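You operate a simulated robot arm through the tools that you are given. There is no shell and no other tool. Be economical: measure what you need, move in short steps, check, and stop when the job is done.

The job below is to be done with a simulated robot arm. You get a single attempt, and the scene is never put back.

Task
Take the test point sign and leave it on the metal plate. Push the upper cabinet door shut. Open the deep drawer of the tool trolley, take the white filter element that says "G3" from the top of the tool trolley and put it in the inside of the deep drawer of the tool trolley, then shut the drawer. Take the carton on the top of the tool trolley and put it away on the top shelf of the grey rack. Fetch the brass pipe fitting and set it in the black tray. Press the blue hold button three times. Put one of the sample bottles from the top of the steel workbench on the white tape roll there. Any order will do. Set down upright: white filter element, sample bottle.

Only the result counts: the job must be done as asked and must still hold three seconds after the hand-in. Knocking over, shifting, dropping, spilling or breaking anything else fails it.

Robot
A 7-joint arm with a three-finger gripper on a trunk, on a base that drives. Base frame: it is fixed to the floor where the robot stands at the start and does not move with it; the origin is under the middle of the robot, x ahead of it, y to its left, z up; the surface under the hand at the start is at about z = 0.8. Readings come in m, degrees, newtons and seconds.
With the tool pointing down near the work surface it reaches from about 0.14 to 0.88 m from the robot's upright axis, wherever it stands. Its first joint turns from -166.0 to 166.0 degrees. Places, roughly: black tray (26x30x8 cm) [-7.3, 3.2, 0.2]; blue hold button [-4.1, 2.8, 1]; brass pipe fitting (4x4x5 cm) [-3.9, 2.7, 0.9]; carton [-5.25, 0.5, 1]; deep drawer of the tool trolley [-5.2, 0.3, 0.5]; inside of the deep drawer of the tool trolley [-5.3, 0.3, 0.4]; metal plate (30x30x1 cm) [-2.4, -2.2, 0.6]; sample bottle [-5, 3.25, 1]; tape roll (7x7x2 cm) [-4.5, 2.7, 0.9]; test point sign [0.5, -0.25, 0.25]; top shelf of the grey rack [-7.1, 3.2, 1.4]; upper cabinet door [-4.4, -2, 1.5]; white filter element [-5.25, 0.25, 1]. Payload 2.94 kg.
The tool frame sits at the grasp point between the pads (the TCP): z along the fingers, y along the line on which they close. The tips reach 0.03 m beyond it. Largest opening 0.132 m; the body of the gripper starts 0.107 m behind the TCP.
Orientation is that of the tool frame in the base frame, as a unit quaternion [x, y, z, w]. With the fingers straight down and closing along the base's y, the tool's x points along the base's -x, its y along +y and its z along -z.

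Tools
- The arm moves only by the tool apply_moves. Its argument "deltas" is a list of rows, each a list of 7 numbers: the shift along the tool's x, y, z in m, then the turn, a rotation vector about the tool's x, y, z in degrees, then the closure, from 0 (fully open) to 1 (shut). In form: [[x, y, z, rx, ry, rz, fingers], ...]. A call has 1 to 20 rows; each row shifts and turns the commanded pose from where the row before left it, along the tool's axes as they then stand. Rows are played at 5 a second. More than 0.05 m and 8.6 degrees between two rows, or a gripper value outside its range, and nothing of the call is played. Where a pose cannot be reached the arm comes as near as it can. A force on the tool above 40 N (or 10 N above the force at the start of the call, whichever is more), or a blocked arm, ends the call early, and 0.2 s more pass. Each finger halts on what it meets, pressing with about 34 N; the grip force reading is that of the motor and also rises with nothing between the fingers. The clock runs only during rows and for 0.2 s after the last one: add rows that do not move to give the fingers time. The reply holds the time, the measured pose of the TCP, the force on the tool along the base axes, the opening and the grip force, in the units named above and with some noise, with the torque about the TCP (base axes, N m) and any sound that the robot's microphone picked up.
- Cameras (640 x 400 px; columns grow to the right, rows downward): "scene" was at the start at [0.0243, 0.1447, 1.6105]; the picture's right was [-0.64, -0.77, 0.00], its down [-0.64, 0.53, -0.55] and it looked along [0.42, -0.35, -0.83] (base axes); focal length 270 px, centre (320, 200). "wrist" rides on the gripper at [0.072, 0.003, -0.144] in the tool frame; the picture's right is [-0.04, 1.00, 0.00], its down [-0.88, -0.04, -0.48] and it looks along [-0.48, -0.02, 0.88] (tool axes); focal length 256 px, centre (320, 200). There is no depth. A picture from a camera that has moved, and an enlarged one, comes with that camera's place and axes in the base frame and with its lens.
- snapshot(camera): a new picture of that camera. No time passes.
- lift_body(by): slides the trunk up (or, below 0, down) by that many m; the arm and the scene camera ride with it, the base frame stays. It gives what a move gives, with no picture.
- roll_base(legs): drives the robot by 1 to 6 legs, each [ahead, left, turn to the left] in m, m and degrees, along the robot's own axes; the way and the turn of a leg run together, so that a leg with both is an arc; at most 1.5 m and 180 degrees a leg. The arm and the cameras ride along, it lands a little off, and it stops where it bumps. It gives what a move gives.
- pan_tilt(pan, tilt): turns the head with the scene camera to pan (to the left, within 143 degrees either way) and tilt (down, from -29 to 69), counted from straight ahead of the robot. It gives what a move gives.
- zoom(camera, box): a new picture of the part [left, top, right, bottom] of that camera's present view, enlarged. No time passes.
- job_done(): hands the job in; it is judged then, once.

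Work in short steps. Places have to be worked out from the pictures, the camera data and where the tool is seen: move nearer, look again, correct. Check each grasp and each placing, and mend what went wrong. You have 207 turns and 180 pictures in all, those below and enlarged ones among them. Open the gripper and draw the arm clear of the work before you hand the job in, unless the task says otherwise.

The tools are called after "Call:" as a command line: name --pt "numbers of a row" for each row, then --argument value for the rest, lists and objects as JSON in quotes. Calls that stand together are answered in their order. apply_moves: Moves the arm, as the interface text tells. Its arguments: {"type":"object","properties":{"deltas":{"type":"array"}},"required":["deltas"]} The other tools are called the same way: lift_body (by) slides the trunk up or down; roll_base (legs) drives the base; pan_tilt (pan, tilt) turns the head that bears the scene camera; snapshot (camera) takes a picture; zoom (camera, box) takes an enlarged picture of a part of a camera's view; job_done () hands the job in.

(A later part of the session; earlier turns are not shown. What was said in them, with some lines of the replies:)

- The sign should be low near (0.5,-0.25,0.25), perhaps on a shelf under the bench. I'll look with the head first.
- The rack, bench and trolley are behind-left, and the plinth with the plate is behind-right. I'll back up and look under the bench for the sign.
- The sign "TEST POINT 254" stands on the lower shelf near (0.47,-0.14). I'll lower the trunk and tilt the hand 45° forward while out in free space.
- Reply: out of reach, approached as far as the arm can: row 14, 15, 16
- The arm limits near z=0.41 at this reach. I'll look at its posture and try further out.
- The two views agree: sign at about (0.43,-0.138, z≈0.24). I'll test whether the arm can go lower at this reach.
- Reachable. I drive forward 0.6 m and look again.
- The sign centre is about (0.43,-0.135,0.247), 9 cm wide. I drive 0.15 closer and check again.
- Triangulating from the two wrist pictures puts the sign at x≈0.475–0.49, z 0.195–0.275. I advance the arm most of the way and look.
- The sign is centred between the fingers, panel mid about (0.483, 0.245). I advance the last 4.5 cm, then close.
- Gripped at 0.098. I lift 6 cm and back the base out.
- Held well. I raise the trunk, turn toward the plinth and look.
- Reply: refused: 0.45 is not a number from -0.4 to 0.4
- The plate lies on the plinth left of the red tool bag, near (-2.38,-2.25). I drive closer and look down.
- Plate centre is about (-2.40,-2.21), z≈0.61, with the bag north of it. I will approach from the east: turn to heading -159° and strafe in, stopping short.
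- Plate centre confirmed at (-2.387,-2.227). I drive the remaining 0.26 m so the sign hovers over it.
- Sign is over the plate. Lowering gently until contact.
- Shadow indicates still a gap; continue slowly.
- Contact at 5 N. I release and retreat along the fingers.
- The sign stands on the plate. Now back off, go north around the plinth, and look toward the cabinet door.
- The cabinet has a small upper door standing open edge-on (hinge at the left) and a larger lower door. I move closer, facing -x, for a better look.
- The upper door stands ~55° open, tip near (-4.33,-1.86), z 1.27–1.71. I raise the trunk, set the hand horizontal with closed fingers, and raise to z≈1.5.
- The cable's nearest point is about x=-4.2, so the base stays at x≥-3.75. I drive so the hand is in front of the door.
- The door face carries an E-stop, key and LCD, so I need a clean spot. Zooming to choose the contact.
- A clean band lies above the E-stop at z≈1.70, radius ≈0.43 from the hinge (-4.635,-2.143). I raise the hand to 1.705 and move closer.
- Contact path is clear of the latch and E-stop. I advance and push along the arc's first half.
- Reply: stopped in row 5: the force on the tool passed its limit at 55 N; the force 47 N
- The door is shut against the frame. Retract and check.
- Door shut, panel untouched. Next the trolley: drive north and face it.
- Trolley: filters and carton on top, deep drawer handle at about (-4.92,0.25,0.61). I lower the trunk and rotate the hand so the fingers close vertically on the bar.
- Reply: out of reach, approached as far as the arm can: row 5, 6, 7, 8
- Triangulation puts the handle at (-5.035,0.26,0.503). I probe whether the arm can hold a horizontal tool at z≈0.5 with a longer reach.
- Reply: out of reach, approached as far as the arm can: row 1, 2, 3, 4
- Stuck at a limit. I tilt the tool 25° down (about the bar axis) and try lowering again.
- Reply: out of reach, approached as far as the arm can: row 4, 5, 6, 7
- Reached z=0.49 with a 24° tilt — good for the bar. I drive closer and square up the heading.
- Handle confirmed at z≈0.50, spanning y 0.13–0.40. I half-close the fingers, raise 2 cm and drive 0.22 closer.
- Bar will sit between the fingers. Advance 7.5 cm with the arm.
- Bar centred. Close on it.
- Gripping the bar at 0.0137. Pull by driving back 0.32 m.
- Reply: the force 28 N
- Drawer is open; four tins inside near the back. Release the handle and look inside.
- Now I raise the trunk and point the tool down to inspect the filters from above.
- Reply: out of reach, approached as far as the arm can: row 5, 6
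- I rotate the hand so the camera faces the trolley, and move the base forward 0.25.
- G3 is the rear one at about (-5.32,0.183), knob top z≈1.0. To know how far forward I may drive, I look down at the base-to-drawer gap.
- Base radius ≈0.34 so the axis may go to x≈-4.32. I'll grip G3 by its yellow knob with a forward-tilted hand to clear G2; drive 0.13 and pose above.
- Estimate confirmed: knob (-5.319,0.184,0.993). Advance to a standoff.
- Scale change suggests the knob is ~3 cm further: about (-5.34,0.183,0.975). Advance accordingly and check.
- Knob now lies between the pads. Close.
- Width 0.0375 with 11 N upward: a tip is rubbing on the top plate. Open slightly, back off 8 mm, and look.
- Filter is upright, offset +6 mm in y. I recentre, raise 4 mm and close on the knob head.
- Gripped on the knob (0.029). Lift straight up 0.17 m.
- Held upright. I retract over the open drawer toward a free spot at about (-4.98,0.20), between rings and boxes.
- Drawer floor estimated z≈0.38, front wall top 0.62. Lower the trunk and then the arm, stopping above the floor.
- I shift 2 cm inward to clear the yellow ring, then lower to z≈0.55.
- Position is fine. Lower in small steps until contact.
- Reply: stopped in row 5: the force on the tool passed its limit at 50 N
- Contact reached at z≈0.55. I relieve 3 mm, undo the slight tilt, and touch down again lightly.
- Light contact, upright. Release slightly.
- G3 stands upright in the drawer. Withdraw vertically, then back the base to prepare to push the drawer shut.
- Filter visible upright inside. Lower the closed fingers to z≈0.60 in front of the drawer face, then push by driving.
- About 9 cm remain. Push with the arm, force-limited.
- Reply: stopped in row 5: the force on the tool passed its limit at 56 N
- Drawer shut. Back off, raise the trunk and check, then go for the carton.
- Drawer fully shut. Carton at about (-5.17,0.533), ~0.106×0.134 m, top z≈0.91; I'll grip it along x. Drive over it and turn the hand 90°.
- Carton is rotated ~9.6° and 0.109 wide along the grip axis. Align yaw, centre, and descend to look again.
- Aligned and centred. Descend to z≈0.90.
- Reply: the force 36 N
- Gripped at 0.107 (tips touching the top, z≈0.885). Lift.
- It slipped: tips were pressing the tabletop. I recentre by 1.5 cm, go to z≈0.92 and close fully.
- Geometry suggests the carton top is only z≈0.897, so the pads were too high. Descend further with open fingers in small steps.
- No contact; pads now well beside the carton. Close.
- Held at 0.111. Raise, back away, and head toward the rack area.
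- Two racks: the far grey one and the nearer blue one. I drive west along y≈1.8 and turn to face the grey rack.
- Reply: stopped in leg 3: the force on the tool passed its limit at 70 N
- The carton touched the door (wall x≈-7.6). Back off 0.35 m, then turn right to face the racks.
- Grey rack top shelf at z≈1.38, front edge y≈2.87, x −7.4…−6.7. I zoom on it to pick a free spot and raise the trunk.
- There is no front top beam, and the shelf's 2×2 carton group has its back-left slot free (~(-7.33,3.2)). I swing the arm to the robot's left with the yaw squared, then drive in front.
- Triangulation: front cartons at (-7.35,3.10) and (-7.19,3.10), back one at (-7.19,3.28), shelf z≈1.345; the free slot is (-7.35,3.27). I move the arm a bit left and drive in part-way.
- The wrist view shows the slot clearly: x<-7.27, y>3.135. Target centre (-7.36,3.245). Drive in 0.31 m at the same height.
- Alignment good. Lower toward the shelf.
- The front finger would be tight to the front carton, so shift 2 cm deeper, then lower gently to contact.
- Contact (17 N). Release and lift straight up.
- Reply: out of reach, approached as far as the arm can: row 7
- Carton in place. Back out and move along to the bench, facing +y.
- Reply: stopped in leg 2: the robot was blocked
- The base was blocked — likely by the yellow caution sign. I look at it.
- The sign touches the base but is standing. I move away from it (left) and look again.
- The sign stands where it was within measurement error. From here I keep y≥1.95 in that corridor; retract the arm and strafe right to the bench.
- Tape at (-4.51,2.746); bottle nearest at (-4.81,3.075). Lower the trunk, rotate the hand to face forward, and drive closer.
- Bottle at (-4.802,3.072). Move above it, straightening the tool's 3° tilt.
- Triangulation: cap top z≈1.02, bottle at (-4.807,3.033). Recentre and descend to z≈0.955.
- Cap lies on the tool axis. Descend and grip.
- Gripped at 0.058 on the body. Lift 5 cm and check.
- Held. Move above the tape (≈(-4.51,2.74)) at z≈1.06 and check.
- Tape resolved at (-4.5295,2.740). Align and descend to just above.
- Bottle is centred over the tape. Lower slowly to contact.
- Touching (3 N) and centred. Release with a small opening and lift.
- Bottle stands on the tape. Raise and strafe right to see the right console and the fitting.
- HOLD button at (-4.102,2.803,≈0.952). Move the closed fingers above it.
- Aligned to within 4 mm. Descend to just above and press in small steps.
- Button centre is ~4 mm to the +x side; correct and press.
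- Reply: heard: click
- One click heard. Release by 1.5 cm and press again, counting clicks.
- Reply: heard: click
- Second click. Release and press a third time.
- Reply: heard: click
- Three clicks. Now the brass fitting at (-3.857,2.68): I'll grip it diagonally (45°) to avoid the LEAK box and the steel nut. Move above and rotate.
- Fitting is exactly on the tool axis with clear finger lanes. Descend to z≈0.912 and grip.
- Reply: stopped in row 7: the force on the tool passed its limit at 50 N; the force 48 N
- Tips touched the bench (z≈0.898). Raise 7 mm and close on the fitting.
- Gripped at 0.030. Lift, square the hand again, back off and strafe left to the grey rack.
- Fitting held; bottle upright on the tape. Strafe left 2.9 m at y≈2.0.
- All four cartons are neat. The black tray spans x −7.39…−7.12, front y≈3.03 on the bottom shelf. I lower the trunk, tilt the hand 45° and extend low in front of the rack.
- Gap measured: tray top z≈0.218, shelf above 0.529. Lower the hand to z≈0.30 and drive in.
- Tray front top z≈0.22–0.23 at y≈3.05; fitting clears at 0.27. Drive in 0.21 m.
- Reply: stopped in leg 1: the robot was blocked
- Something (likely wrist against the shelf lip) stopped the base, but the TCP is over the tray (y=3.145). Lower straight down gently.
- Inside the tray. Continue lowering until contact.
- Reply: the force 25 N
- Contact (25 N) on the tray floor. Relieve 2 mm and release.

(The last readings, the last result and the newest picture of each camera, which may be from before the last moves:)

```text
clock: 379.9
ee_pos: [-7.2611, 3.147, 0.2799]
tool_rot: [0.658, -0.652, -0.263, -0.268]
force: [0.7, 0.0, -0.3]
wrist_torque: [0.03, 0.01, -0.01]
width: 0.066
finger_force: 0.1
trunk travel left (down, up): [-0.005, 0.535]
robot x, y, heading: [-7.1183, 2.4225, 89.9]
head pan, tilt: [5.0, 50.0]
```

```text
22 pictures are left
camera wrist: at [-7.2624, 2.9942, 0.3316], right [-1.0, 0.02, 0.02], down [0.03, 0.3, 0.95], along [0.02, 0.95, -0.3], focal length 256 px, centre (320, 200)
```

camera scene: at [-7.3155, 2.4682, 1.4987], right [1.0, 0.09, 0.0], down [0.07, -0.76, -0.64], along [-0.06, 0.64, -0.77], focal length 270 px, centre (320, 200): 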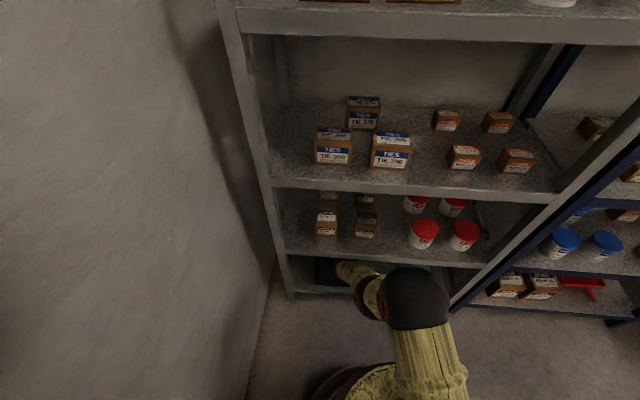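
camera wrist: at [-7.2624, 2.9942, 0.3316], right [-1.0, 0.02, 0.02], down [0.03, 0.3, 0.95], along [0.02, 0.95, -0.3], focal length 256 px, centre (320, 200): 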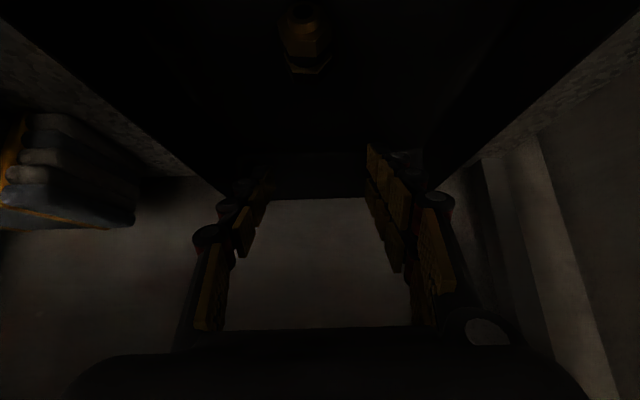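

The fitting lies in the tray. Back straight out and verify.

Call:
roll_base --legs '[[-0.5, 0, 0]]'

Call:
snapshot --camera "wrist"

Call:
zoom --camera "scene" --box '[260, 20, 480, 260]'

```text
clock: 382.9
ee_pos: [-7.2615, 2.6501, 0.2807]
tool_rot: [0.659, -0.652, -0.264, -0.268]
force: [0.1, -0.6, 0.2]
wrist_torque: [-0.01, 0.0, -0.02]
width: 0.0659
finger_force: 0.0
trunk travel left (down, up): [-0.005, 0.535]
robot x, y, heading: [-7.1198, 1.9266, 90.0]
head pan, tilt: [5.0, 50.0]
```

```text
21 pictures are left
camera wrist: at [-7.2634, 2.4967, 0.3318], right [-1.0, 0.02, 0.02], down [0.03, 0.3, 0.95], along [0.01, 0.95, -0.3], focal length 256 px, centre (320, 200)
```

wrist: 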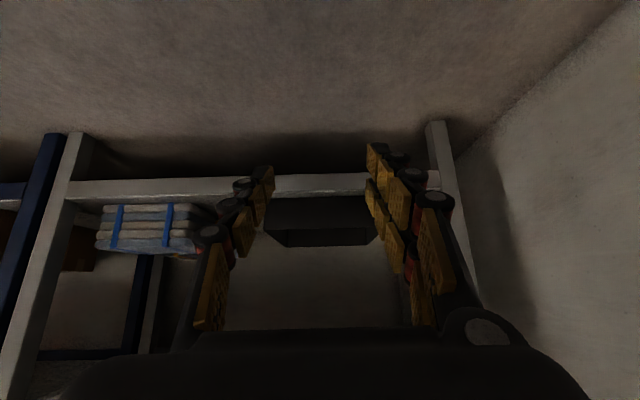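

```text
1.67 times, centred on (370, 140) of scene
camera zoom: at [-7.3151, 1.9701, 1.4987], right [1.0, 0.09, 0.0], down [0.07, -0.76, -0.64], along [-0.06, 0.64, -0.77], focal length 450 px, centre (237, 300)
```

zoom: 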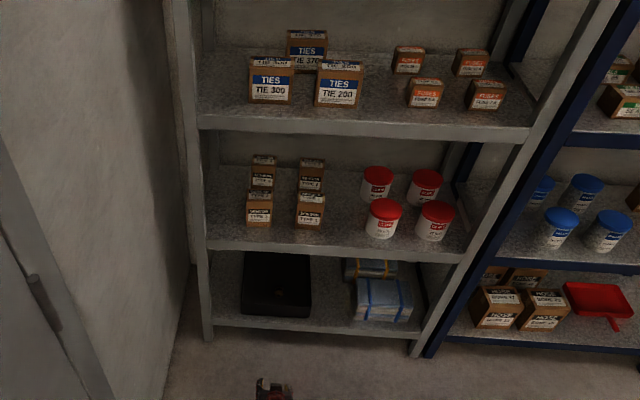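

Rack contents undisturbed. One zoom into the tray to confirm the fitting.

Call:
zoom --camera "scene" --box '[330, 160, 390, 220]'

Call:
lift_body --by 0.2

Call:
apply_moves --pt "0 0 -0.04 0 0 0 0" --pt "0 0 -0.04 0 0 0 0" --pt "0 0 -0.04 0 0 0 0"

Call:
pan_tilt --pan -100 --tilt 25

Call:
snapshot --camera "scene"

```text
6.67 times, centred on (360, 190) of scene
camera zoom: at [-7.3151, 1.9701, 1.4987], right [1.0, 0.09, 0.0], down [0.07, -0.76, -0.64], along [-0.06, 0.64, -0.77], focal length 1801 px, centre (53, 267)
```

zoom: 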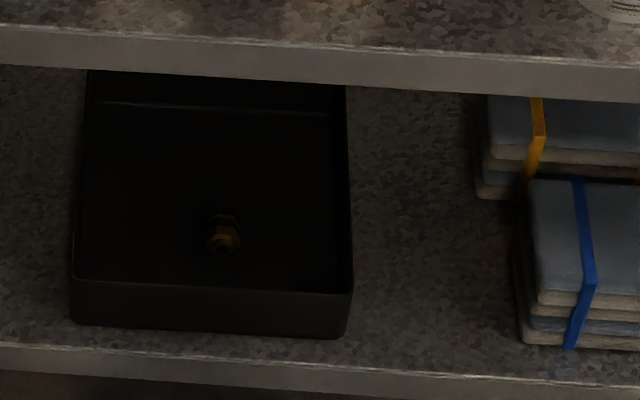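

```text
clock: 385.0
ee_pos: [-7.2603, 2.6499, 0.4795]
tool_rot: [0.659, -0.652, -0.264, -0.266]
force: [-0.9, -0.7, 0.7]
wrist_torque: [0.02, 0.0, 0.01]
width: 0.0661
finger_force: 0.2
trunk travel left (down, up): [-0.205, 0.335]
robot x, y, heading: [-7.1199, 1.9216, 90.0]
head pan, tilt: [5.0, 50.0]
```

```text
clock: 385.8
ee_pos: [-7.2606, 2.5637, 0.5671]
tool_rot: [0.659, -0.652, -0.263, -0.266]
force: [0.5, -0.3, -0.4]
wrist_torque: [0.09, -0.02, 0.03]
width: 0.1215
finger_force: 0.1
trunk travel left (down, up): [-0.205, 0.335]
robot x, y, heading: [-7.1208, 1.9233, 90.2]
head pan, tilt: [5.0, 50.0]
```

```text
clock: 387.6
ee_pos: [-7.2617, 2.5626, 0.5664]
tool_rot: [0.659, -0.652, -0.264, -0.267]
force: [0.1, -0.1, -0.1]
wrist_torque: [-0.02, -0.06, 0.02]
width: 0.132
finger_force: 0.0
trunk travel left (down, up): [-0.205, 0.335]
robot x, y, heading: [-7.1193, 1.9241, 90.3]
head pan, tilt: [-100.0, 25.0]
```

```text
18 pictures are left
camera scene: at [-7.2175, 1.8776, 1.7363], right [-0.17, -0.99, 0.0], down [-0.42, 0.07, -0.91], along [0.89, -0.16, -0.42], focal length 270 px, centre (320, 200)
```

scene: 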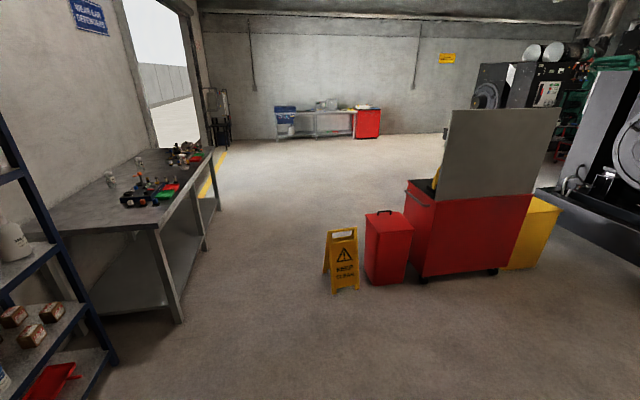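

The fitting is in the tray, nothing else looks disturbed, the gripper is open and the arm is clear. I hand in the job.

Call:
job_done

```text
The job is handed in.
```

I did all seven parts of the job and handed it in; two points below could still count against it.

- **Caution sign:** On the way from the rack to the bench, the base bumped the yellow "keep clear" sign. It still stands, and its position matches earlier pictures within my measurement error, which was up to about 5 cm on one reading.
- **G3 filter:** It stood upright in the deep drawer before I pushed the drawer shut. I did not reopen the drawer to check it afterwards.

The carton also touched the exit door on the way to the rack, but it stayed in the grip and now stands on the top shelf of the grey rack. The hold button clicked three times, and the sample bottle stands upright on the tape roll.
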